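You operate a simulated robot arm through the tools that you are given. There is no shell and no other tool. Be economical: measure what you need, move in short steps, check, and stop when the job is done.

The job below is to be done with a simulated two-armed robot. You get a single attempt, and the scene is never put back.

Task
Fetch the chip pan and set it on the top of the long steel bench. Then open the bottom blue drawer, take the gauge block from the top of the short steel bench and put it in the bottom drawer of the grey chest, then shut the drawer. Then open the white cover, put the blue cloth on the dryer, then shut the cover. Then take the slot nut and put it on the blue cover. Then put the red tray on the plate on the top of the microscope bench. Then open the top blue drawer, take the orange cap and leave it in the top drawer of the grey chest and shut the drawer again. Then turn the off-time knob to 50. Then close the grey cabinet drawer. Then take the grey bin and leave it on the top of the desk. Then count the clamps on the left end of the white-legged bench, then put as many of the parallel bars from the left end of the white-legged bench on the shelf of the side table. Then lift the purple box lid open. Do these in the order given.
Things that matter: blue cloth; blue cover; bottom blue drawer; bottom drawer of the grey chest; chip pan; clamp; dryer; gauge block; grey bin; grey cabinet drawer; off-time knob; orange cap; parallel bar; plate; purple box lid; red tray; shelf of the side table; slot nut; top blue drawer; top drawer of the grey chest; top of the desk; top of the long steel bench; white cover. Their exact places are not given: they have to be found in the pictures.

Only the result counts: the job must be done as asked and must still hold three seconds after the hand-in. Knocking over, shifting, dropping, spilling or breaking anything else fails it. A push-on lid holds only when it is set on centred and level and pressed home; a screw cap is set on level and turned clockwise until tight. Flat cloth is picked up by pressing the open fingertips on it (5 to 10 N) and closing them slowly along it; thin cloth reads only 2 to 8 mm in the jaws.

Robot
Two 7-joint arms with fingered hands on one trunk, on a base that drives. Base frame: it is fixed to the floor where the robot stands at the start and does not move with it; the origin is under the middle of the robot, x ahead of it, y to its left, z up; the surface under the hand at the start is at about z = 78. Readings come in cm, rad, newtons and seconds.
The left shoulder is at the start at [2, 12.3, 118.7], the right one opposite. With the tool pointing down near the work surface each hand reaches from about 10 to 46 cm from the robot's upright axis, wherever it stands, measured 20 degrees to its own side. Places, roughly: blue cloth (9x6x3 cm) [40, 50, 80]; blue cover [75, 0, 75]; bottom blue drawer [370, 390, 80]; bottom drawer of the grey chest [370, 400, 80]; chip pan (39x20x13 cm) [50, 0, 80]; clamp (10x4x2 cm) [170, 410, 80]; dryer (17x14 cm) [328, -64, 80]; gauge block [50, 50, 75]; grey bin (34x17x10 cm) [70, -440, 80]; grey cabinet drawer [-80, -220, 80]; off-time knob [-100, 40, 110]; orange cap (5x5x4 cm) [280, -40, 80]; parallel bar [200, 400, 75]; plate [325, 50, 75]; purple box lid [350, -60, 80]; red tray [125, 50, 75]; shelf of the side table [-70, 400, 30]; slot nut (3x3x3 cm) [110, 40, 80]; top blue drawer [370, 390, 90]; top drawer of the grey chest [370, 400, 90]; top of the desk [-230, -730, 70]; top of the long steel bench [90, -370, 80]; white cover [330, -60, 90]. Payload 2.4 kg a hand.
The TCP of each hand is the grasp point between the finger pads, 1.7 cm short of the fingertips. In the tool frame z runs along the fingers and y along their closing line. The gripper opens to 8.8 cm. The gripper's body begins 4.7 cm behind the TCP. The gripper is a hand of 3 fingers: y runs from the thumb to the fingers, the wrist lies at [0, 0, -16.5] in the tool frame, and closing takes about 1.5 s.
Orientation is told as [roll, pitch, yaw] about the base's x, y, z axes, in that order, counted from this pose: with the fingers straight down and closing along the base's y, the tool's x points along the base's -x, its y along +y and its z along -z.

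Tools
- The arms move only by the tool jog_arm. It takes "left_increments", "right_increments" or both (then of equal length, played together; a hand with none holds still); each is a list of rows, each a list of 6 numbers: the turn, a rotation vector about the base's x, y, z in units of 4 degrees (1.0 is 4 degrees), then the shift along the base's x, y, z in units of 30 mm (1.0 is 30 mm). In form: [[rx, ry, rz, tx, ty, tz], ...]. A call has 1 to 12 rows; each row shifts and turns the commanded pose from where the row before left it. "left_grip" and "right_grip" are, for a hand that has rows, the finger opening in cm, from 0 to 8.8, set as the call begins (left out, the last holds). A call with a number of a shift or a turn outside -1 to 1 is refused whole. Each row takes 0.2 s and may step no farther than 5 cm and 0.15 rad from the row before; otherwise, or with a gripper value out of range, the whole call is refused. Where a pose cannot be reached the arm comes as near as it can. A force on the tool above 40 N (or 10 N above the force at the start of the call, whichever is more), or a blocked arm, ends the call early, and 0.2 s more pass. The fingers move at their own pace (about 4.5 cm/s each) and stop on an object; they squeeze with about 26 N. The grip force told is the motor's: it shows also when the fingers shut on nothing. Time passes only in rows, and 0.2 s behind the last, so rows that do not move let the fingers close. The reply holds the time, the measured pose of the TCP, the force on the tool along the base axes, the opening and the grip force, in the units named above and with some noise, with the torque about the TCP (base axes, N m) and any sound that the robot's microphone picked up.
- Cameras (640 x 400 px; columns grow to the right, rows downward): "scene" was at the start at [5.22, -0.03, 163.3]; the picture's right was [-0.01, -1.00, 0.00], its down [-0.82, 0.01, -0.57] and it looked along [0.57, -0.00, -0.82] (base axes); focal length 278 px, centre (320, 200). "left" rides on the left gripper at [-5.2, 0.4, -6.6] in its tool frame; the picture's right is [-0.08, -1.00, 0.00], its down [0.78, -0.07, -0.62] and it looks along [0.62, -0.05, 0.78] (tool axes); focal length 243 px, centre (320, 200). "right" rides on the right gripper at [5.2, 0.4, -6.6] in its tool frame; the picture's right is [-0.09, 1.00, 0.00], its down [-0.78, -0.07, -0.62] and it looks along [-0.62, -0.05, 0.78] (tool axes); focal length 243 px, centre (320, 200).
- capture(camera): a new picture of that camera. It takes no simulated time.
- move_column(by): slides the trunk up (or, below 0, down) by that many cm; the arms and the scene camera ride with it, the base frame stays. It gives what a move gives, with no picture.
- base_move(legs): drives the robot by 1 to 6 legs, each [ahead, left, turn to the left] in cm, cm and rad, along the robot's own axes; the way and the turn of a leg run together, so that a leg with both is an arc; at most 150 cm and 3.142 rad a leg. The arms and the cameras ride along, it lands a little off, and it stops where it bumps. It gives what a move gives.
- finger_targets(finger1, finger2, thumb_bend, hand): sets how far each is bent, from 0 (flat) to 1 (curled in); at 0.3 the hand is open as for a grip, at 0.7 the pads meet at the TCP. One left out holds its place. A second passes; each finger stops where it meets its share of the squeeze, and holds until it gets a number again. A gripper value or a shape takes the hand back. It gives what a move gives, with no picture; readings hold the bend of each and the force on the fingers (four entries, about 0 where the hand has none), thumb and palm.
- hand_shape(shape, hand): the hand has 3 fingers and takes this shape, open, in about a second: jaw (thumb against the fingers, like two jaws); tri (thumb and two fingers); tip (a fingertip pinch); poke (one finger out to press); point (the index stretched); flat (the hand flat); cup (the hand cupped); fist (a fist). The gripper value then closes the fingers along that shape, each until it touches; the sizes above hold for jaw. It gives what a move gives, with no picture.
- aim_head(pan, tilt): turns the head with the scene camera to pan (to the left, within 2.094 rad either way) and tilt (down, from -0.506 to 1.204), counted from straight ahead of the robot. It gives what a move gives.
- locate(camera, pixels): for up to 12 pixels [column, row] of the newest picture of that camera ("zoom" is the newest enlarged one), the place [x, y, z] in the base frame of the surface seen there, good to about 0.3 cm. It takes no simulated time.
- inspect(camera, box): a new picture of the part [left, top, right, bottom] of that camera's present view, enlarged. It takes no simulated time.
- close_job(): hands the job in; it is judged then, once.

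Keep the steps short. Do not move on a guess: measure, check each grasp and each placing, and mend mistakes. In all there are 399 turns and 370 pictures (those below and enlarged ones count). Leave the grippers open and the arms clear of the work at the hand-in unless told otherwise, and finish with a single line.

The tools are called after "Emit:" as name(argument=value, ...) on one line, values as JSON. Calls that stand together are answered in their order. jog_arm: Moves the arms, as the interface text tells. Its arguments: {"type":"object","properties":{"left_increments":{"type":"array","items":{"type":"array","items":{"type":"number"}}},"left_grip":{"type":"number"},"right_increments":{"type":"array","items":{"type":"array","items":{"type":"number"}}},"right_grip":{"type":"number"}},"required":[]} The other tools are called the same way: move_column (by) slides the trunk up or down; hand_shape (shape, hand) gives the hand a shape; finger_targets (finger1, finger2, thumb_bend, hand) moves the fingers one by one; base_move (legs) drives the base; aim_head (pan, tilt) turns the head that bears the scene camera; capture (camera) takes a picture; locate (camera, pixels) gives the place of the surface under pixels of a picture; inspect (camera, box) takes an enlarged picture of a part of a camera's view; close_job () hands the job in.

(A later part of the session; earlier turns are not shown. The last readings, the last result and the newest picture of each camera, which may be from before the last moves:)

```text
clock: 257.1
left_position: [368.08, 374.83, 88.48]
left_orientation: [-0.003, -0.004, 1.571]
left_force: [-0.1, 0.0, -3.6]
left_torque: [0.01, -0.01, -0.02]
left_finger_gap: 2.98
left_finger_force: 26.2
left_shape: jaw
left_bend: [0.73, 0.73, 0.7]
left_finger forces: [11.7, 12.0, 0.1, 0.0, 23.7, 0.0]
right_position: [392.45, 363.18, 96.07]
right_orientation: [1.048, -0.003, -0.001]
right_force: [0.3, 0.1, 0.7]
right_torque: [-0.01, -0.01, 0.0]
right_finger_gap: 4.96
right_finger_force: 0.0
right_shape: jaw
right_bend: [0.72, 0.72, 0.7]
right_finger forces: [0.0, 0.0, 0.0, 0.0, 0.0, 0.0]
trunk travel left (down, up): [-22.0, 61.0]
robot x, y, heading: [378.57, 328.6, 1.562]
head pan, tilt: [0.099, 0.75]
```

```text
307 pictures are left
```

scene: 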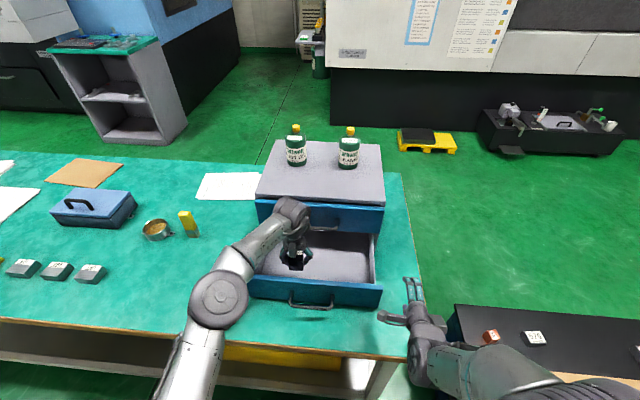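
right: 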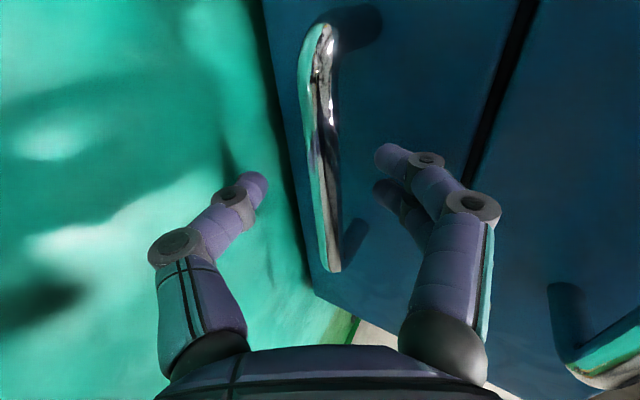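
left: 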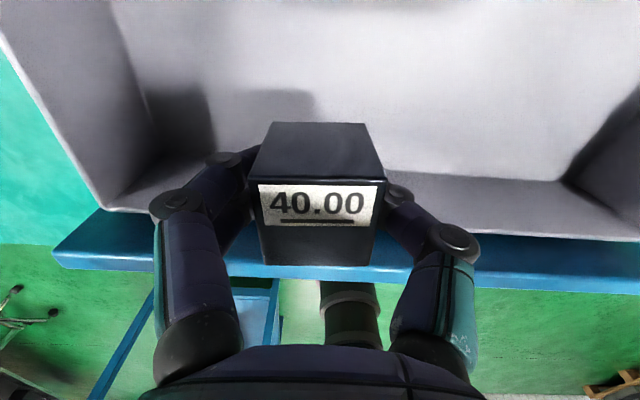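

Block clears the drawer walls. Lower in steps.

Emit:
move_column(by=-5.4)

Emit:
move_column(by=-0.5)

```text
clock: 258.1
left_position: [368.15, 374.79, 82.94]
left_orientation: [-0.002, -0.005, 1.57]
left_force: [-0.3, 0.3, -3.8]
left_torque: [-0.02, -0.01, 0.01]
left_finger_gap: 2.96
left_finger_force: 26.3
left_shape: jaw
left_bend: [0.73, 0.73, 0.7]
left_finger forces: [11.7, 12.2, 0.1, 0.0, 24.0, 0.0]
right_position: [392.39, 363.15, 90.73]
right_orientation: [1.049, -0.002, -0.002]
right_force: [0.4, 0.6, -0.1]
right_torque: [0.01, 0.04, -0.04]
right_finger_gap: 4.98
right_finger_force: 0.1
right_shape: jaw
right_bend: [0.72, 0.72, 0.7]
right_finger forces: [0.0, 0.1, 0.0, 0.1, 0.1, 0.1]
trunk travel left (down, up): [-16.6, 66.4]
robot x, y, heading: [378.37, 328.14, 1.568]
head pan, tilt: [0.099, 0.75]
```

```text
clock: 258.6
left_position: [367.99, 374.77, 82.56]
left_orientation: [-0.003, -0.004, 1.573]
left_force: [0.3, 0.0, -4.6]
left_torque: [-0.01, 0.02, 0.02]
left_finger_gap: 2.96
left_finger_force: 26.1
left_shape: jaw
left_bend: [0.73, 0.73, 0.7]
left_finger forces: [11.9, 12.2, 0.0, 0.1, 24.0, 0.0]
right_position: [392.39, 363.18, 90.27]
right_orientation: [1.048, -0.002, -0.002]
right_force: [0.7, 0.3, -0.1]
right_torque: [0.01, -0.01, 0.0]
right_finger_gap: 4.94
right_finger_force: 0.0
right_shape: jaw
right_bend: [0.72, 0.72, 0.7]
right_finger forces: [0.1, 0.0, 0.0, 0.0, 0.0, 0.0]
trunk travel left (down, up): [-16.1, 66.9]
robot x, y, heading: [378.68, 328.36, 1.568]
head pan, tilt: [0.099, 0.75]
```

Emit:
move_column(by=-0.3)

Emit:
jog_arm(left_increments=[[0, 0, 0, 0, 0, 0], [0, 0, 0, 0, 0, 0], [0, 0, 0, 0, 0, 0], [0, 0, 0, 0, 0, 0], [0, 0, 0, 0, 0, 0]], left_grip=5.5)

Emit:
move_column(by=14)

Emit:
jog_arm(left_increments=[[0, 0, 0, 0, -0.9, 0.3], [0, 0, 0, -0.3, -0.9, 0.3], [0, 0, 0, -0.3, -0.9, 0.3], [0, 0, 0, -0.3, -0.9, 0], [0, 0, 0, -0.3, -0.9, 0], [0, 0, 0, -0.3, -0.9, 0]])

Emit:
capture(camera="scene")

```text
clock: 259.1
left_position: [368.13, 374.74, 82.21]
left_orientation: [-0.004, -0.005, 1.572]
left_force: [0.2, 1.4, 5.9]
left_torque: [0.0, 0.02, 0.03]
left_finger_gap: 2.97
left_finger_force: 26.1
left_shape: jaw
left_bend: [0.73, 0.73, 0.7]
left_finger forces: [12.4, 12.6, 0.1, 0.0, 24.8, 0.0]
right_position: [392.45, 363.13, 89.82]
right_orientation: [1.048, -0.003, -0.002]
right_force: [-0.3, -0.2, -0.2]
right_torque: [-0.01, 0.01, 0.0]
right_finger_gap: 4.97
right_finger_force: 0.0
right_shape: jaw
right_bend: [0.72, 0.72, 0.7]
right_finger forces: [0.1, 0.0, 0.1, 0.0, 0.1, 0.0]
trunk travel left (down, up): [-15.8, 67.2]
robot x, y, heading: [378.39, 328.43, 1.572]
head pan, tilt: [0.099, 0.75]
```

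```text
clock: 260.4
left_position: [368.1, 374.86, 82.27]
left_orientation: [-0.003, -0.005, 1.572]
left_force: [-0.9, 0.6, -0.5]
left_torque: [-0.01, 0.0, -0.01]
left_finger_gap: 5.47
left_finger_force: 0.1
left_shape: jaw
left_bend: [0.71, 0.71, 0.69]
left_finger forces: [0.1, 0.1, 0.0, 0.0, 0.1, 0.1]
right_position: [392.48, 363.11, 89.93]
right_orientation: [1.05, -0.003, -0.003]
right_force: [-0.2, -0.4, 0.1]
right_torque: [-0.02, -0.01, 0.01]
right_finger_gap: 5.0
right_finger_force: 0.0
right_shape: jaw
right_bend: [0.72, 0.72, 0.7]
right_finger forces: [0.0, 0.0, 0.0, 0.0, 0.0, 0.0]
trunk travel left (down, up): [-15.8, 67.2]
robot x, y, heading: [378.56, 328.79, 1.566]
head pan, tilt: [0.099, 0.75]
```

```text
clock: 261.0
left_position: [367.88, 374.6, 85.08]
left_orientation: [0.002, 0.01, 1.577]
left_force: [-2.7, -2.3, 2.0]
left_torque: [0.29, -0.21, 0.23]
left_finger_gap: 5.47
left_finger_force: 0.0
left_shape: jaw
left_bend: [0.71, 0.71, 0.69]
left_finger forces: [0.1, 0.0, 0.0, 0.0, 0.0, 0.0]
right_position: [392.36, 363.09, 92.97]
right_orientation: [1.049, -0.001, -0.002]
right_force: [0.2, -0.4, 0.5]
right_torque: [0.01, -0.02, 0.01]
right_finger_gap: 4.99
right_finger_force: 0.1
right_shape: jaw
right_bend: [0.72, 0.72, 0.7]
right_finger forces: [0.0, 0.1, 0.1, 0.0, 0.0, 0.0]
trunk travel left (down, up): [-18.8, 64.2]
robot x, y, heading: [378.45, 328.53, 1.569]
head pan, tilt: [0.099, 0.75]
stopped: the force on the tool passed its limit at 63 N (the readings are from after the stop); the commanded pose is now the measured one
```

```text
clock: 261.7
left_position: [366.92, 369.85, 86.89]
left_orientation: [0.0, -0.019, 1.574]
left_force: [-0.5, 19.5, -4.3]
left_torque: [0.33, -0.17, -0.64]
left_finger_gap: 5.46
left_finger_force: 0.0
left_shape: jaw
left_bend: [0.71, 0.7, 0.69]
left_finger forces: [0.0, 19.7, 0.0, 0.0, 0.0, 0.1]
right_position: [392.49, 363.17, 93.04]
right_orientation: [1.049, -0.002, -0.005]
right_force: [0.0, 0.5, -0.7]
right_torque: [-0.03, 0.02, 0.0]
right_finger_gap: 4.98
right_finger_force: 0.0
right_shape: jaw
right_bend: [0.72, 0.72, 0.7]
right_finger forces: [0.0, 0.1, 0.1, 0.1, 0.0, 0.1]
trunk travel left (down, up): [-18.8, 64.2]
robot x, y, heading: [378.61, 328.27, 1.567]
head pan, tilt: [0.099, 0.75]
stopped in row 3 (left hand): the force on the tool passed its limit at 71 N (the readings are from after the stop); the commanded pose is now the measured one
```

```text
306 pictures are left
```

scene: 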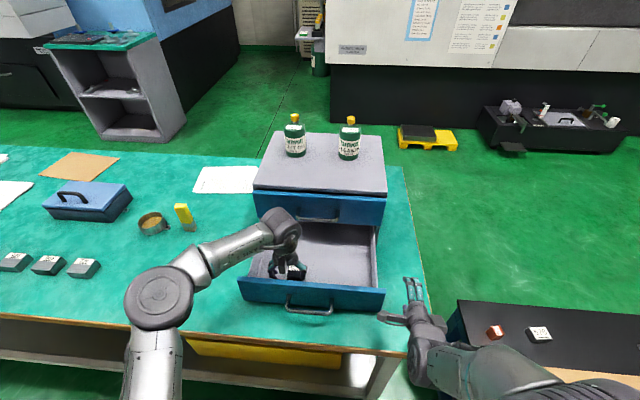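

The hand caught on something rising (likely the top handle), and my next move then pressed the drawer front. I look closely before anything else.

Emit:
inspect(camera="scene", box=[230, 105, 410, 320])

Emit:
capture(camera="left")

```text
1.86 times, centred on (320, 212) of scene
```

zoom: 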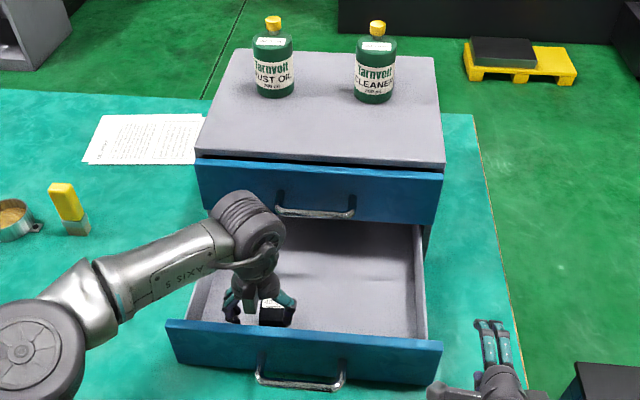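

```text
304 pictures are left
```

left: 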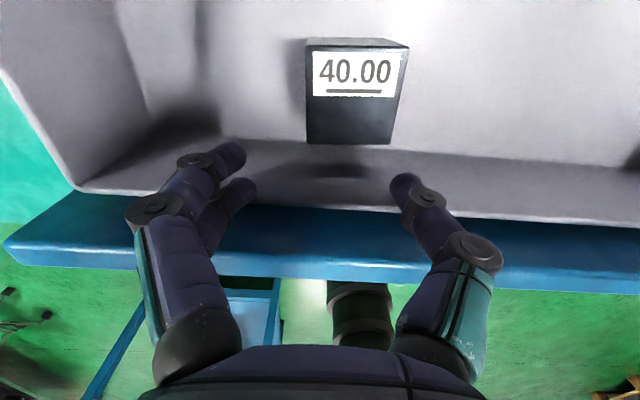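

Block stands in the drawer. The hand now rests on the inside of the front panel, clear of the top handle; move slightly inward then straight up.

Emit:
jog_arm(left_increments=[[0, 0, 0, 0, 0.25, 0], [0, 0, 0, 0, 0, 0.5], [0, 0, 0, 0, 0, 0.5]])

Emit:
capture(camera="scene")

```text
clock: 262.5
left_position: [366.86, 370.27, 89.93]
left_orientation: [0.001, -0.013, 1.573]
left_force: [0.6, -0.5, 0.6]
left_torque: [-0.02, -0.01, -0.02]
left_finger_gap: 5.5
left_finger_force: 0.1
left_shape: jaw
left_bend: [0.71, 0.71, 0.69]
left_finger forces: [0.0, 0.0, 0.0, 0.0, 0.0, 0.1]
right_position: [392.37, 363.05, 93.03]
right_orientation: [1.048, -0.001, -0.002]
right_force: [0.8, 0.4, 0.1]
right_torque: [-0.01, -0.01, 0.02]
right_finger_gap: 4.94
right_finger_force: 0.0
right_shape: jaw
right_bend: [0.72, 0.72, 0.7]
right_finger forces: [0.1, 0.1, 0.1, 0.0, 0.0, 0.0]
trunk travel left (down, up): [-18.8, 64.2]
robot x, y, heading: [378.96, 328.53, 1.565]
head pan, tilt: [0.099, 0.75]
```

```text
303 pictures are left
```

scene: 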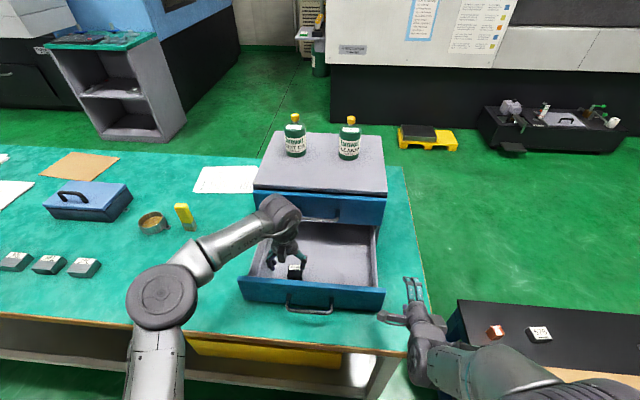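

Free (0 N). Raise further and pull the left hand back over the bench front, then shift the base left 20 for the right hand.

Emit:
jog_arm(left_increments=[[0, 0, 0, 0, -0.2, 0.8], [0, 0, 0, 0, -0.5, 0.8], [0, 0, 0, -0.3, -0.9, 0], [0, 0, 0, -0.3, -0.9, 0], [0, 0, 0, -0.3, -0.9, 0], [0, 0, 0, -0.3, -0.9, 0], [0, 0, 0, -0.3, -0.9, 0]])

Emit:
base_move(legs=[[-6, 0, 0.005], [0, 21, 0]])

Emit:
capture(camera="scene")

```text
clock: 264.1
left_position: [362.56, 354.56, 94.61]
left_orientation: [-0.002, -0.015, 1.575]
left_force: [0.5, 1.3, 0.3]
left_torque: [0.01, 0.01, -0.01]
left_finger_gap: 5.45
left_finger_force: 0.0
left_shape: jaw
left_bend: [0.71, 0.71, 0.69]
left_finger forces: [0.0, 0.1, 0.0, 0.1, 0.1, 0.0]
right_position: [392.48, 362.98, 93.01]
right_orientation: [1.051, 0.0, -0.004]
right_force: [0.3, -0.4, 0.3]
right_torque: [0.01, 0.01, 0.01]
right_finger_gap: 4.98
right_finger_force: 0.1
right_shape: jaw
right_bend: [0.72, 0.72, 0.7]
right_finger forces: [0.1, 0.1, 0.1, 0.0, 0.0, 0.1]
trunk travel left (down, up): [-18.8, 64.2]
robot x, y, heading: [378.72, 327.86, 1.565]
head pan, tilt: [0.099, 0.75]
```

```text
clock: 266.3
left_position: [341.22, 348.56, 94.82]
left_orientation: [-0.002, -0.013, 1.579]
left_force: [0.0, -0.5, -0.4]
left_torque: [-0.02, -0.01, 0.0]
left_finger_gap: 5.47
left_finger_force: 0.1
left_shape: jaw
left_bend: [0.71, 0.71, 0.69]
left_finger forces: [0.1, 0.0, 0.1, 0.0, 0.1, 0.0]
right_position: [371.21, 357.06, 92.94]
right_orientation: [1.048, -0.002, 0.003]
right_force: [0.3, -0.1, 0.2]
right_torque: [0.0, 0.0, -0.03]
right_finger_gap: 4.98
right_finger_force: 0.1
right_shape: jaw
right_bend: [0.72, 0.72, 0.7]
right_finger forces: [0.1, 0.0, 0.0, 0.0, 0.0, 0.1]
trunk travel left (down, up): [-18.8, 64.2]
robot x, y, heading: [357.53, 322.26, 1.573]
head pan, tilt: [0.099, 0.75]
```

```text
302 pictures are left
```

scene: 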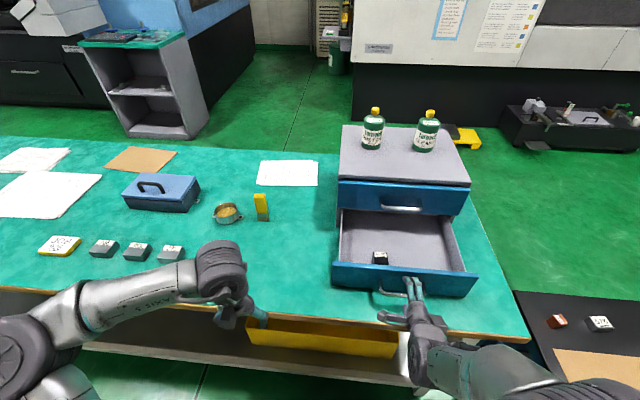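

Emit:
locate(camera="scene", pixels=[[380, 293], [400, 208], [345, 195], [455, 200], [360, 260], [440, 265], [380, 257], [390, 240]])

Emit:
inspect(camera="scene", box=[310, 100, 500, 330])

```text
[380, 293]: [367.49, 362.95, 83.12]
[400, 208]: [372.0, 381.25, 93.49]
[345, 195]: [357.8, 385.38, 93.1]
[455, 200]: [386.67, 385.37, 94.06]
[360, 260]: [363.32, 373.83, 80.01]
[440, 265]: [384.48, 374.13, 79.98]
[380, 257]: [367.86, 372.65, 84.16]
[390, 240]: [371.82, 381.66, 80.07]
```

```text
1.74 times, centred on (405, 215) of scene
```

zoom: 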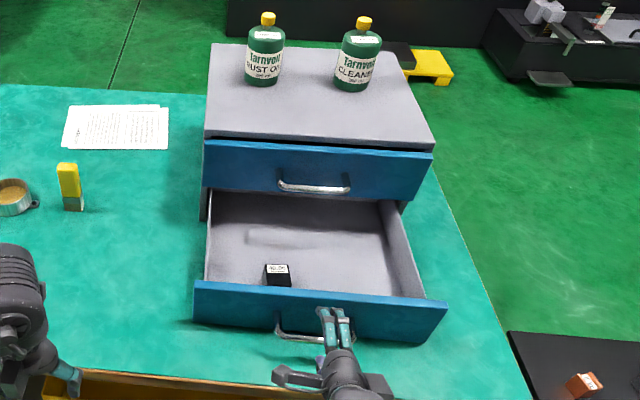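

Chest has not moved. The bar is now at y≈363. I'll close the right fingers and push the panel just above the bar, at z≈85.

Emit:
jog_arm(right_increments=[[0, 0, 0, 0.2, 0, -0.6], [0, 0, 0, 0.1, 0, -0.6], [0, 0, 0, 0, 0, -0.6], [0, 0, 0, 0, 0, -0.5], [0, 0, 0, 0, 0, 0], [0, 0, 0, 0, 0, 0]], right_grip=0)

Emit:
inspect(camera="scene", box=[310, 150, 500, 330])

Emit:
capture(camera="right")

```text
clock: 267.7
left_position: [341.28, 348.54, 94.85]
left_orientation: [0.0, -0.014, 1.58]
left_force: [-0.5, 0.0, 0.2]
left_torque: [0.0, 0.03, -0.02]
left_finger_gap: 5.45
left_finger_force: 0.0
left_shape: jaw
left_bend: [0.71, 0.71, 0.69]
left_finger forces: [0.0, 0.0, 0.0, 0.0, 0.0, 0.0]
right_position: [371.9, 357.48, 86.02]
right_orientation: [1.047, 0.001, 0.004]
right_force: [-0.5, 0.0, 0.3]
right_torque: [-0.01, 0.0, -0.06]
right_finger_gap: 0.0
right_finger_force: 25.9
right_shape: jaw
right_bend: [0.68, 0.68, 0.8]
right_finger forces: [0.1, 0.0, 0.1, 0.0, 0.0, 0.0]
right hand out of reach, approached as far as the arm can: row 1
trunk travel left (down, up): [-18.8, 64.2]
robot x, y, heading: [357.79, 322.41, 1.571]
head pan, tilt: [0.099, 0.75]
```

```text
2.22 times, centred on (405, 240) of scene
```

zoom: 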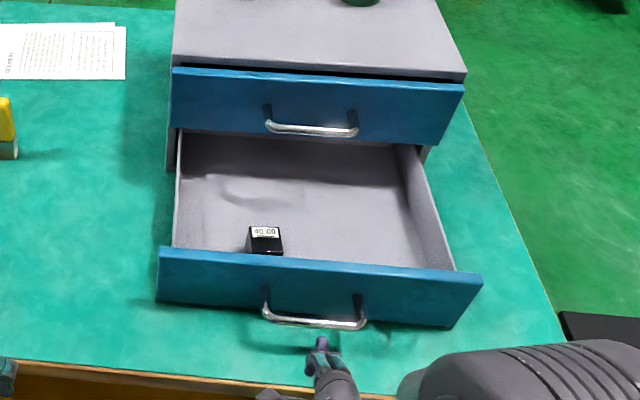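

```text
299 pictures are left
```

right: 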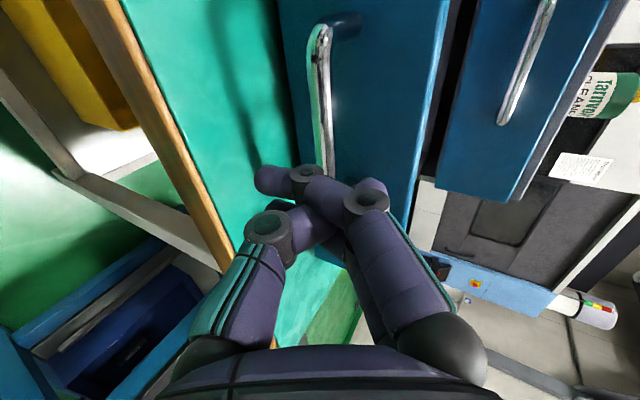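

Closed fingers cross; a fist is a better pusher against the bar.

Emit:
hand_shape(shape="fist", hand="right")

Emit:
capture(camera="right")

```text
clock: 268.6
left_position: [341.22, 348.52, 94.79]
left_orientation: [-0.002, -0.012, 1.58]
left_force: [-0.7, 0.5, 0.9]
left_torque: [0.0, -0.01, 0.01]
left_finger_gap: 5.51
left_finger_force: 0.0
left_shape: jaw
left_bend: [0.71, 0.71, 0.69]
left_finger forces: [0.0, 0.0, 0.0, 0.0, 0.0, 0.0]
right_position: [371.97, 357.32, 86.05]
right_orientation: [1.048, -0.003, 0.003]
right_force: [0.7, 0.4, -0.1]
right_torque: [0.0, 0.01, 0.02]
right_finger_gap: 0.0
right_finger_force: 0.0
right_shape: fist
right_bend: [1.0, 1.0, 0.93]
right_finger forces: [0.1, 0.0, 0.1, 0.0, 0.1, 0.0]
trunk travel left (down, up): [-18.8, 64.2]
robot x, y, heading: [357.47, 322.42, 1.576]
head pan, tilt: [0.099, 0.75]
```

```text
298 pictures are left
```

right: 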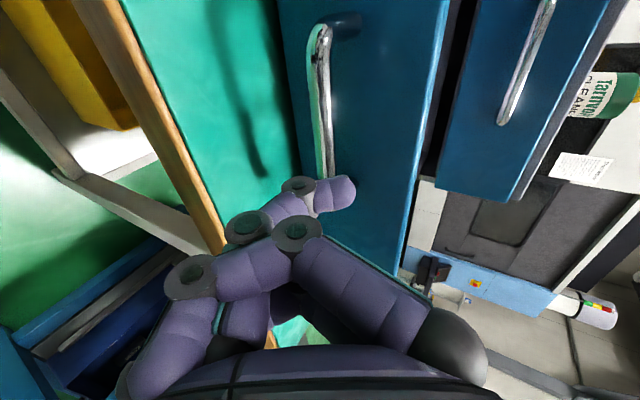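

I'll instead regrip the bar in jaw shape (as when opening) and push with it held.

Emit:
jog_arm(right_increments=[[0, 0, 0, 0, 0, 0], [0, 0, 0, 0, 0, 0], [0, 0, 0, 0, 0, 0], [0, 0, 0, 0, 0, 0], [0, 0, 0, 0, 0, 0]], right_grip=4)

Emit:
hand_shape(shape="jaw", hand="right")

Emit:
jog_arm(right_increments=[[0, 0, 0, 0, 0, 0], [0, 0, 0, 0, 0, 0], [0, 0, 0, 0, 0, 0], [0, 0, 0, 0, 0, 0], [0, 0, 0, 0, 0, 0]], right_grip=4)

Emit:
capture(camera="right")

```text
clock: 269.8
left_position: [341.21, 348.47, 94.71]
left_orientation: [0.001, -0.012, 1.58]
left_force: [0.8, 0.2, 0.1]
left_torque: [-0.02, 0.0, 0.01]
left_finger_gap: 5.49
left_finger_force: 0.2
left_shape: jaw
left_bend: [0.71, 0.71, 0.69]
left_finger forces: [0.1, 0.0, 0.0, 0.0, 0.1, 0.1]
right_position: [371.93, 357.54, 86.16]
right_orientation: [1.05, -0.002, 0.003]
right_force: [0.3, -0.5, 0.4]
right_torque: [-0.03, -0.01, 0.0]
right_finger_gap: 0.04
right_finger_force: 0.1
right_shape: fist
right_bend: [1.0, 1.0, 0.93]
right_finger forces: [0.0, 0.0, 0.0, 0.1, 0.1, 0.1]
trunk travel left (down, up): [-18.8, 64.2]
robot x, y, heading: [357.6, 322.35, 1.566]
head pan, tilt: [0.099, 0.75]
```

```text
clock: 270.7
left_position: [341.33, 348.52, 94.71]
left_orientation: [0.0, -0.013, 1.58]
left_force: [-1.3, 0.4, 0.3]
left_torque: [0.0, 0.0, -0.01]
left_finger_gap: 5.49
left_finger_force: 0.0
left_shape: jaw
left_bend: [0.71, 0.71, 0.69]
left_finger forces: [0.0, 0.1, 0.0, 0.0, 0.1, 0.0]
right_position: [372.04, 357.47, 86.12]
right_orientation: [1.049, -0.001, 0.004]
right_force: [-0.2, -0.6, 0.5]
right_torque: [0.0, 0.0, 0.01]
right_finger_gap: 8.81
right_finger_force: 0.0
right_shape: jaw
right_bend: [0.3, 0.3, 0.3]
right_finger forces: [0.0, 0.0, 0.0, 0.0, 0.0, 0.0]
trunk travel left (down, up): [-18.8, 64.2]
robot x, y, heading: [357.54, 322.16, 1.575]
head pan, tilt: [0.099, 0.75]
```

```text
clock: 271.9
left_position: [341.24, 348.48, 94.76]
left_orientation: [0.002, -0.015, 1.578]
left_force: [-0.1, 0.0, -0.3]
left_torque: [0.03, -0.02, 0.03]
left_finger_gap: 5.5
left_finger_force: 0.1
left_shape: jaw
left_bend: [0.71, 0.71, 0.69]
left_finger forces: [0.0, 0.1, 0.0, 0.0, 0.1, 0.1]
right_position: [371.86, 357.49, 86.22]
right_orientation: [1.049, -0.002, 0.004]
right_force: [0.3, 0.2, 0.8]
right_torque: [0.01, 0.02, 0.04]
right_finger_gap: 4.05
right_finger_force: 0.1
right_shape: jaw
right_bend: [0.73, 0.73, 0.7]
right_finger forces: [0.0, 0.0, 0.0, 0.1, 0.0, 0.0]
trunk travel left (down, up): [-18.8, 64.2]
robot x, y, heading: [357.63, 322.33, 1.574]
head pan, tilt: [0.099, 0.75]
```

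```text
297 pictures are left
```

right: 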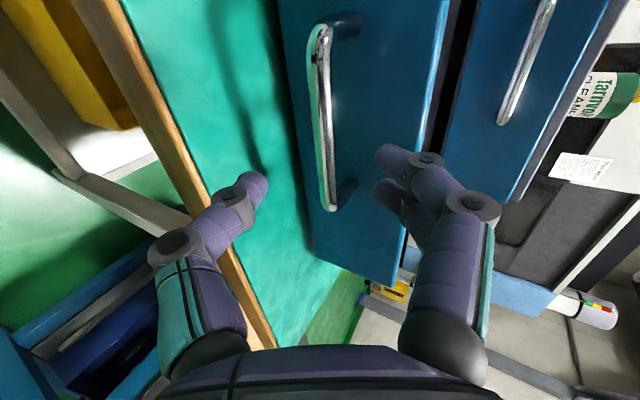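

Bar is straight ahead. Advance onto it and close.

Emit:
jog_arm(right_increments=[[0, 0, 0, 0, 0.6, -0.28], [0, 0, 0, 0, 0.6, -0.28], [0, 0, 0, 0, 0.6, -0.27]])

Emit:
jog_arm(right_increments=[[0, 0, 0, 0, 0, 0], [0, 0, 0, 0, 0, 0], [0, 0, 0, 0, 0, 0], [0, 0, 0, 0, 0, 0], [0, 0, 0, 0, 0, 0], [0, 0, 0, 0, 0, 0]], right_grip=0)

Emit:
capture(camera="right")

```text
clock: 272.7
left_position: [341.31, 348.51, 94.66]
left_orientation: [0.001, -0.014, 1.58]
left_force: [-0.3, -1.3, 0.7]
left_torque: [-0.02, -0.01, -0.01]
left_finger_gap: 5.49
left_finger_force: 0.0
left_shape: jaw
left_bend: [0.71, 0.71, 0.69]
left_finger forces: [0.1, 0.1, 0.0, 0.0, 0.0, 0.1]
right_position: [372.0, 362.97, 83.61]
right_orientation: [1.048, -0.003, 0.003]
right_force: [-0.2, 0.4, -0.6]
right_torque: [0.0, 0.01, -0.01]
right_finger_gap: 4.07
right_finger_force: 0.1
right_shape: jaw
right_bend: [0.73, 0.73, 0.7]
right_finger forces: [0.0, 0.0, 0.1, 0.0, 0.1, 0.0]
trunk travel left (down, up): [-18.8, 64.2]
robot x, y, heading: [357.37, 322.22, 1.576]
head pan, tilt: [0.099, 0.75]
```

```text
clock: 274.1
left_position: [341.22, 348.63, 94.7]
left_orientation: [-0.002, -0.011, 1.578]
left_force: [0.5, 0.2, -0.5]
left_torque: [0.0, 0.03, -0.01]
left_finger_gap: 5.48
left_finger_force: 0.0
left_shape: jaw
left_bend: [0.71, 0.71, 0.69]
left_finger forces: [0.0, 0.0, 0.0, 0.0, 0.1, 0.1]
right_position: [372.03, 363.07, 83.52]
right_orientation: [1.046, -0.004, 0.003]
right_force: [-0.3, 11.2, -9.6]
right_torque: [0.05, -0.03, 0.03]
right_finger_gap: 0.01
right_finger_force: 25.7
right_shape: jaw
right_bend: [0.59, 0.59, 0.72]
right_finger forces: [10.6, 10.7, 0.0, 0.0, 25.7, 0.0]
trunk travel left (down, up): [-18.8, 64.2]
robot x, y, heading: [357.46, 322.53, 1.576]
head pan, tilt: [0.099, 0.75]
```

```text
296 pictures are left
```

right: 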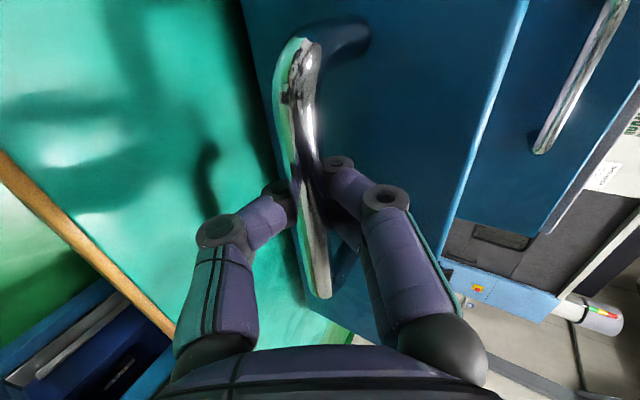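

Gripped. Push in 13 cm.

Emit:
jog_arm(right_increments=[[0, 0, 0, 0, 0.7, 0], [0, 0, 0, 0, 0.7, 0], [0, 0, 0, 0, 0.7, 0], [0, 0, 0, 0, 0.7, 0], [0, 0, 0, 0, 0.7, 0], [0, 0, 0, 0, 0.7, 0]])

Emit:
inspect(camera="scene", box=[310, 150, 500, 330])

```text
clock: 275.5
left_position: [341.25, 348.6, 94.6]
left_orientation: [0.001, -0.013, 1.579]
left_force: [-0.6, 0.1, -0.3]
left_torque: [-0.01, 0.02, 0.02]
left_finger_gap: 5.48
left_finger_force: 0.0
left_shape: jaw
left_bend: [0.71, 0.71, 0.69]
left_finger forces: [0.0, 0.1, 0.1, 0.0, 0.0, 0.0]
right_position: [371.9, 375.52, 83.6]
right_orientation: [1.047, -0.003, 0.004]
right_force: [-3.0, 0.2, -15.2]
right_torque: [0.08, 0.01, -0.07]
right_finger_gap: 0.0
right_finger_force: 25.6
right_shape: jaw
right_bend: [0.62, 0.62, 0.75]
right_finger forces: [9.8, 9.9, 0.1, 0.0, 29.8, 0.0]
trunk travel left (down, up): [-18.8, 64.2]
robot x, y, heading: [357.66, 322.81, 1.575]
head pan, tilt: [0.099, 0.75]
```

```text
2.22 times, centred on (405, 240) of scene
```

zoom: 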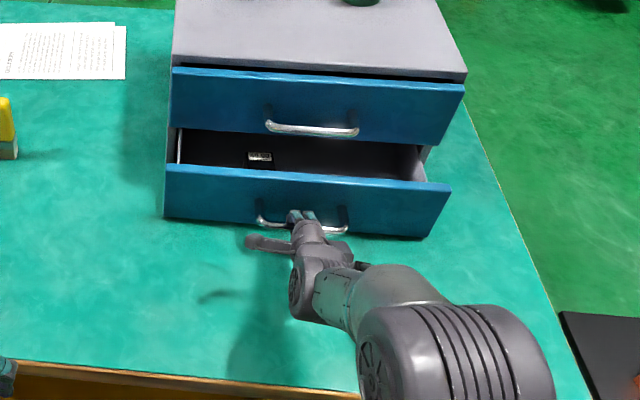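

Emit:
jog_arm(right_increments=[[0, 0, 0, 0, 0.5, 0], [0, 0, 0, 0, 0.5, 0], [0, 0, 0, 0, 0.4, 0], [0, 0, 0, 0, 0.3, 0], [0, 0, 0, 0, 0.2, 0]])

Emit:
inspect(camera="scene", box=[310, 150, 500, 330])

Emit:
locate(camera="zoom", pixels=[[190, 190], [420, 190], [220, 110], [190, 155], [350, 165]])

```text
clock: 276.7
left_position: [341.29, 348.62, 94.72]
left_orientation: [0.0, -0.013, 1.581]
left_force: [-0.1, -0.8, -0.3]
left_torque: [-0.01, 0.0, -0.04]
left_finger_gap: 5.49
left_finger_force: 0.1
left_shape: jaw
left_bend: [0.71, 0.71, 0.69]
left_finger forces: [0.0, 0.0, 0.0, 0.0, 0.1, 0.0]
right_position: [372.0, 381.28, 83.44]
right_orientation: [1.047, -0.001, 0.003]
right_force: [-3.1, -0.6, -14.8]
right_torque: [0.06, 0.02, 0.0]
right_finger_gap: 0.03
right_finger_force: 25.9
right_shape: jaw
right_bend: [0.62, 0.62, 0.75]
right_finger forces: [3.9, 3.7, 0.1, 0.1, 28.4, 0.1]
trunk travel left (down, up): [-18.8, 64.2]
robot x, y, heading: [357.32, 322.2, 1.574]
head pan, tilt: [0.099, 0.75]
```

```text
2.22 times, centred on (405, 240) of scene
```

zoom: 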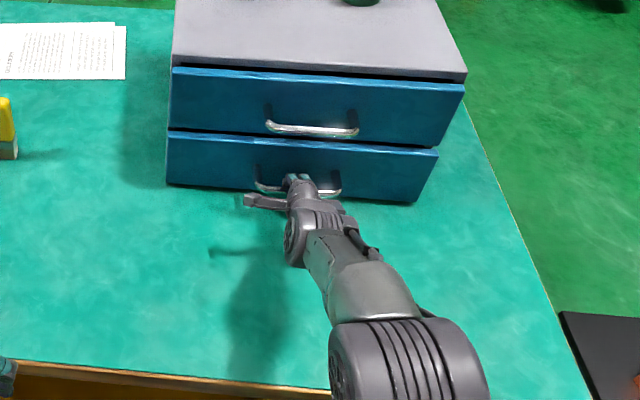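

```text
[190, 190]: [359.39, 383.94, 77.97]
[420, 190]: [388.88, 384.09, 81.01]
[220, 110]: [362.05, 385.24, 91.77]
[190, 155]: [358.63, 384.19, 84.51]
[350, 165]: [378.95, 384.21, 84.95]
```

About 1.1 cm remains. Push gently home.

Emit:
jog_arm(right_increments=[[0, 0, 0, 0, 0.15, 0], [0, 0, 0, 0, 0.15, 0], [0, 0, 0, 0, 0.1, 0], [0, 0, 0, 0, 0.1, 0]])

Emit:
inspect(camera="scene", box=[310, 150, 500, 330])

Emit:
locate(camera="zoom", pixels=[[200, 110], [420, 105], [220, 110], [190, 155], [350, 165], [400, 165]])

```text
clock: 277.7
left_position: [341.28, 348.5, 94.56]
left_orientation: [0.001, -0.011, 1.581]
left_force: [0.2, -0.1, -0.6]
left_torque: [0.0, 0.02, -0.02]
left_finger_gap: 5.48
left_finger_force: 0.0
left_shape: jaw
left_bend: [0.71, 0.71, 0.69]
left_finger forces: [0.0, 0.0, 0.2, 0.0, 0.0, 0.1]
right_position: [371.95, 382.73, 83.5]
right_orientation: [1.045, -0.002, 0.004]
right_force: [-2.7, -6.3, -14.8]
right_torque: [0.06, 0.04, 0.0]
right_finger_gap: 0.01
right_finger_force: 25.9
right_shape: jaw
right_bend: [0.64, 0.64, 0.76]
right_finger forces: [3.3, 3.2, 0.0, 0.0, 19.1, 0.0]
trunk travel left (down, up): [-18.8, 64.2]
robot x, y, heading: [357.87, 322.54, 1.569]
head pan, tilt: [0.099, 0.75]
```

```text
2.22 times, centred on (405, 240) of scene
```

zoom: 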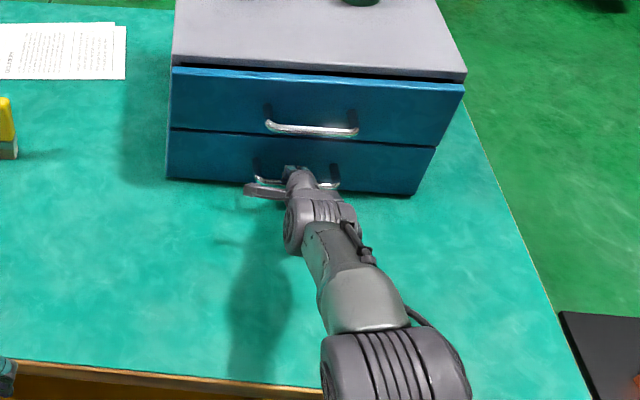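

```text
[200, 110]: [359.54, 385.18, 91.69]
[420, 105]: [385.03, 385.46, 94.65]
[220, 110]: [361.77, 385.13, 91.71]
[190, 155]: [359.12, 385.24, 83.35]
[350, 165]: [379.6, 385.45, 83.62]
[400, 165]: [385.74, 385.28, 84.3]
```

Drawer shut (face y 385.3). Release and withdraw.

Emit:
jog_arm(right_increments=[[0, 0, 0, 0, 0, 0], [0, 0, 0, 0, 0, 0], [0, 0, 0, 0, 0, 0], [0, 0, 0, 0, 0, 0], [0, 0, 0, 0, -0.5, 0.29], [0, 0, 0, 0, -0.7, 0.35], [0, 0, 0, 0, -0.7, 0.35], [0, 0, 0, 0, -0.9, 0.4], [0, 0, 0, 0, -0.9, 0.4], [0, 0, 0, 0, -0.9, 0.4]], right_grip=4.5)

Emit:
base_move(legs=[[-25, 0, 0]])

Emit:
capture(camera="scene")

```text
clock: 279.9
left_position: [341.25, 348.52, 94.73]
left_orientation: [-0.001, -0.014, 1.582]
left_force: [0.2, 0.3, -0.3]
left_torque: [0.04, -0.04, 0.02]
left_finger_gap: 5.46
left_finger_force: 0.0
left_shape: jaw
left_bend: [0.71, 0.71, 0.69]
left_finger forces: [0.0, 0.0, 0.0, 0.0, 0.0, 0.0]
right_position: [371.94, 368.81, 90.13]
right_orientation: [1.048, -0.003, 0.003]
right_force: [0.2, 0.2, -0.4]
right_torque: [0.0, 0.0, -0.01]
right_finger_gap: 4.44
right_finger_force: 0.1
right_shape: jaw
right_bend: [0.73, 0.73, 0.7]
right_finger forces: [0.0, 0.0, 0.0, 0.0, 0.0, 0.0]
trunk travel left (down, up): [-18.8, 64.2]
robot x, y, heading: [358.13, 322.06, 1.568]
head pan, tilt: [0.099, 0.75]
```

```text
clock: 281.7
left_position: [341.36, 323.02, 94.69]
left_orientation: [0.0, -0.015, 1.58]
left_force: [0.5, -0.2, 0.6]
left_torque: [-0.02, -0.01, 0.01]
left_finger_gap: 5.46
left_finger_force: 0.1
left_shape: jaw
left_bend: [0.71, 0.71, 0.69]
left_finger forces: [0.1, 0.0, 0.0, 0.0, 0.1, 0.0]
right_position: [371.93, 343.46, 90.2]
right_orientation: [1.047, 0.0, 0.004]
right_force: [-0.7, 0.6, 0.3]
right_torque: [-0.01, -0.01, 0.02]
right_finger_gap: 4.42
right_finger_force: 0.1
right_shape: jaw
right_bend: [0.73, 0.73, 0.7]
right_finger forces: [0.0, 0.0, 0.1, 0.1, 0.1, 0.0]
trunk travel left (down, up): [-18.8, 64.2]
robot x, y, heading: [358.03, 296.94, 1.576]
head pan, tilt: [0.099, 0.75]
```

```text
292 pictures are left
```

scene: 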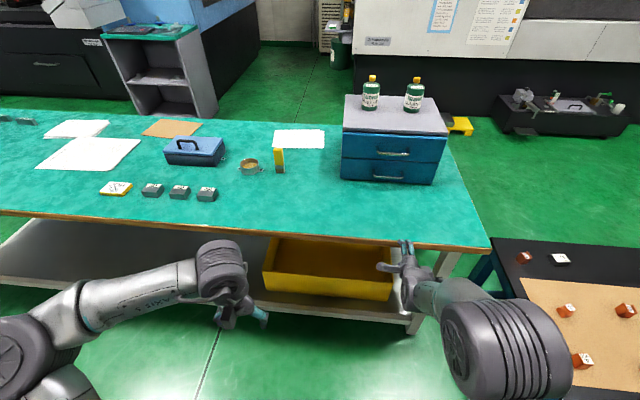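

Chest closed. Next look at the dryer on the microscope bench. Drive there.

Emit:
base_move(legs=[[0, 120, 0], [-145, 0, 0], [-145, 0, 0], [-60, 30, 0], [0, 0, -1.57]])

Emit:
aim_head(pan=-0.1, tilt=0.5)

Emit:
capture(camera="scene")

```text
clock: 308.5
left_position: [235.65, -36.8, 94.74]
left_orientation: [0.0, -0.014, 0.001]
left_force: [0.0, 0.4, 0.1]
left_torque: [-0.01, 0.0, 0.02]
left_finger_gap: 5.5
left_finger_force: 0.0
left_shape: jaw
left_bend: [0.71, 0.71, 0.69]
left_finger forces: [0.0, 0.0, 0.1, 0.1, 0.1, 0.1]
right_position: [255.66, -67.7, 90.15]
right_orientation: [1.048, -0.004, -1.577]
right_force: [-1.0, 0.7, 0.0]
right_torque: [-0.04, 0.03, -0.01]
right_finger_gap: 4.45
right_finger_force: 0.3
right_shape: jaw
right_bend: [0.73, 0.73, 0.7]
right_finger forces: [0.0, 0.0, 0.0, 0.0, 0.1, 0.1]
trunk travel left (down, up): [-18.8, 64.2]
robot x, y, heading: [209.33, -52.91, -0.005]
head pan, tilt: [0.099, 0.75]
```

```text
clock: 309.3
left_position: [235.55, -36.76, 94.77]
left_orientation: [-0.002, -0.015, 0.0]
left_force: [-0.1, 0.4, 0.6]
left_torque: [-0.02, -0.02, 0.02]
left_finger_gap: 5.47
left_finger_force: 0.0
left_shape: jaw
left_bend: [0.71, 0.71, 0.69]
left_finger forces: [0.1, 0.1, 0.0, 0.0, 0.0, 0.0]
right_position: [255.75, -67.74, 90.05]
right_orientation: [1.049, -0.001, -1.576]
right_force: [0.1, -0.3, -0.3]
right_torque: [0.01, 0.0, 0.02]
right_finger_gap: 4.45
right_finger_force: 0.0
right_shape: jaw
right_bend: [0.73, 0.73, 0.7]
right_finger forces: [0.0, 0.1, 0.1, 0.0, 0.0, 0.0]
trunk travel left (down, up): [-18.8, 64.2]
robot x, y, heading: [209.46, -53.19, -0.003]
head pan, tilt: [-0.099, 0.499]
```

```text
291 pictures are left
```

scene: 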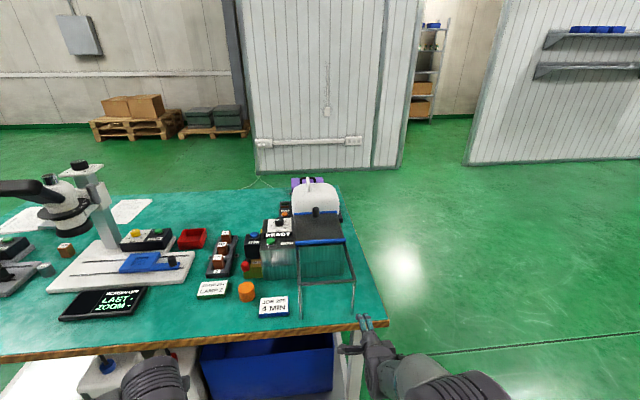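

Emit:
inspect(camera="scene", box=[190, 165, 400, 330])

Emit:
locate(camera="zoom", pixels=[[320, 60], [380, 60], [440, 75], [320, 160], [450, 155], [380, 190], [390, 145], [350, 50], [490, 440], [330, 390], [385, 100], [270, 210]])

```text
2.42 times, centred on (295, 248) of scene
```

zoom: 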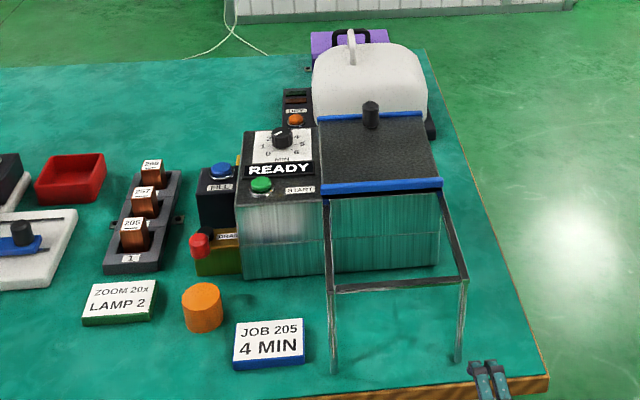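

```text
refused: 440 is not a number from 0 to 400
```

Emit:
locate(camera="zoom", pixels=[[320, 60], [380, 60], [425, 85], [320, 160], [435, 155], [380, 190], [370, 110], [350, 40], [545, 380], [330, 385], [385, 100], [430, 130]])

Emit:
locate(camera="zoom", pixels=[[425, 55], [350, 60], [320, 40], [385, 35], [202, 300], [75, 175], [460, 275], [465, 350], [295, 110]])

```text
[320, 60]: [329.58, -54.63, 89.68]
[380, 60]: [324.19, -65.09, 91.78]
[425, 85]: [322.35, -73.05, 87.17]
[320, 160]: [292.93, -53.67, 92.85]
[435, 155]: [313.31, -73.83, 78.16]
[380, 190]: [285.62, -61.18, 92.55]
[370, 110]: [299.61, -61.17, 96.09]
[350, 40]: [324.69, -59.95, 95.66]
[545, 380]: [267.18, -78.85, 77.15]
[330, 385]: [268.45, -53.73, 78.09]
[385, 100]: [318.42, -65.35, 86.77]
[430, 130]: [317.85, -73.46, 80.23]
```

```text
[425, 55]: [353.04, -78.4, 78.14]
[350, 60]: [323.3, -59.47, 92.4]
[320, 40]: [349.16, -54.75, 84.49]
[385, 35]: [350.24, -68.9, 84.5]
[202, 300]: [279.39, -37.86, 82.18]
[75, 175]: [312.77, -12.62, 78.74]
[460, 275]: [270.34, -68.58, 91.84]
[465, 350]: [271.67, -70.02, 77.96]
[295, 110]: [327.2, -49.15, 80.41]
```

The dryer with the white hood is at about (325,−64) near the right edge (y≈−79). I go round to the bench's right side, facing +y, to see it.

Emit:
base_move(legs=[[0, -90, 0], [119, 0, 0], [0, 0, 1.572]])

Emit:
aim_head(pan=0, tilt=0.75)

Emit:
capture(camera="scene")

Emit:
inspect(camera="scene", box=[200, 80, 440, 240])

```text
clock: 323.5
left_position: [313.17, -117.45, 94.83]
left_orientation: [0.001, -0.014, 1.546]
left_force: [0.8, 0.7, 0.4]
left_torque: [-0.02, -0.02, -0.01]
left_finger_gap: 5.48
left_finger_force: 0.0
left_shape: jaw
left_bend: [0.71, 0.71, 0.69]
left_finger forces: [0.0, 0.0, 0.1, 0.0, 0.0, 0.0]
right_position: [344.38, -97.88, 90.14]
right_orientation: [1.049, -0.001, -0.029]
right_force: [0.1, -0.8, -0.2]
right_torque: [0.01, -0.04, -0.03]
right_finger_gap: 4.43
right_finger_force: 0.0
right_shape: jaw
right_bend: [0.73, 0.73, 0.7]
right_finger forces: [0.1, 0.0, 0.0, 0.0, 0.0, 0.1]
trunk travel left (down, up): [-18.8, 64.2]
robot x, y, heading: [328.86, -144.02, 1.542]
head pan, tilt: [-0.099, 0.499]
```

```text
clock: 324.3
left_position: [313.1, -117.47, 94.76]
left_orientation: [0.0, -0.014, 1.549]
left_force: [0.3, 0.5, -0.2]
left_torque: [-0.01, 0.03, 0.0]
left_finger_gap: 5.45
left_finger_force: 0.0
left_shape: jaw
left_bend: [0.71, 0.71, 0.69]
left_finger forces: [0.0, 0.0, 0.0, 0.1, 0.0, 0.1]
right_position: [344.48, -97.9, 90.16]
right_orientation: [1.049, -0.002, -0.029]
right_force: [0.2, 0.4, 0.5]
right_torque: [0.01, -0.02, -0.04]
right_finger_gap: 4.45
right_finger_force: 0.0
right_shape: jaw
right_bend: [0.73, 0.73, 0.7]
right_finger forces: [0.0, 0.1, 0.0, 0.0, 0.1, 0.0]
trunk travel left (down, up): [-18.8, 64.2]
robot x, y, heading: [328.65, -143.96, 1.544]
head pan, tilt: [0.0, 0.75]
```

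```text
289 pictures are left
```

scene: 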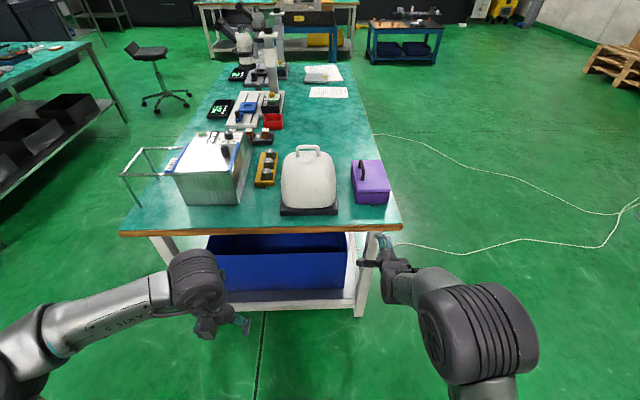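

```text
2.50 times, centred on (320, 160) of scene
```

zoom: 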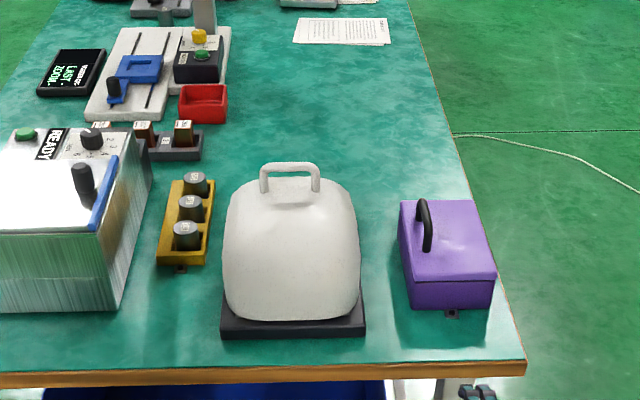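

Emit:
locate(camera="zoom", pixels=[[290, 168], [264, 182], [317, 182], [264, 190], [317, 190], [290, 240], [290, 290], [240, 300], [350, 300], [290, 325], [230, 330], [362, 330]])

Emit:
inspect(camera="scene", box=[270, 135, 350, 220])

Emit:
locate(camera="scene", pixels=[[362, 168], [366, 178], [358, 160], [370, 205], [350, 170], [388, 190], [118, 233], [400, 228]])

```text
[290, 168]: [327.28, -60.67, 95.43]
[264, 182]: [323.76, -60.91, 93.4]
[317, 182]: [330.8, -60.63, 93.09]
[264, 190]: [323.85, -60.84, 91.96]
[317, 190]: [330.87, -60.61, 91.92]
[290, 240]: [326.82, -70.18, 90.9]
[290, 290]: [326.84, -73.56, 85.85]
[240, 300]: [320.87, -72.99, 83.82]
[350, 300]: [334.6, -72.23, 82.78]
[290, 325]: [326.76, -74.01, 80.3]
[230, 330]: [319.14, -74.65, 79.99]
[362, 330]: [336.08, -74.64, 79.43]
```

```text
4.71 times, centred on (310, 178) of scene
```

zoom: 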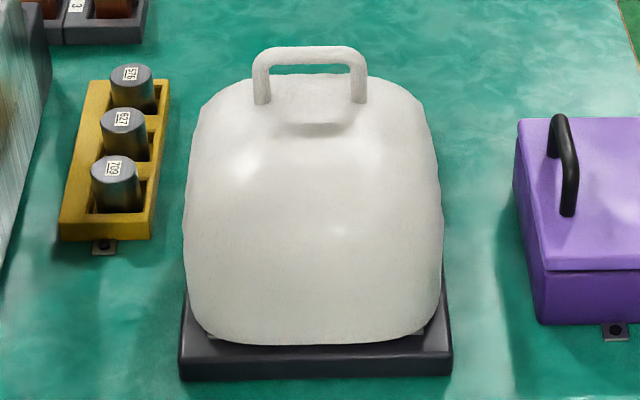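

```text
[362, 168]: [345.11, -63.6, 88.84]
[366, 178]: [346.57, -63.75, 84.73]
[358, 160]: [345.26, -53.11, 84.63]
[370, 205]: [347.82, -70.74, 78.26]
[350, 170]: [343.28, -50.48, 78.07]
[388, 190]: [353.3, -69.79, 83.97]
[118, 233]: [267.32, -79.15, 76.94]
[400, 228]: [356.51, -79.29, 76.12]
```

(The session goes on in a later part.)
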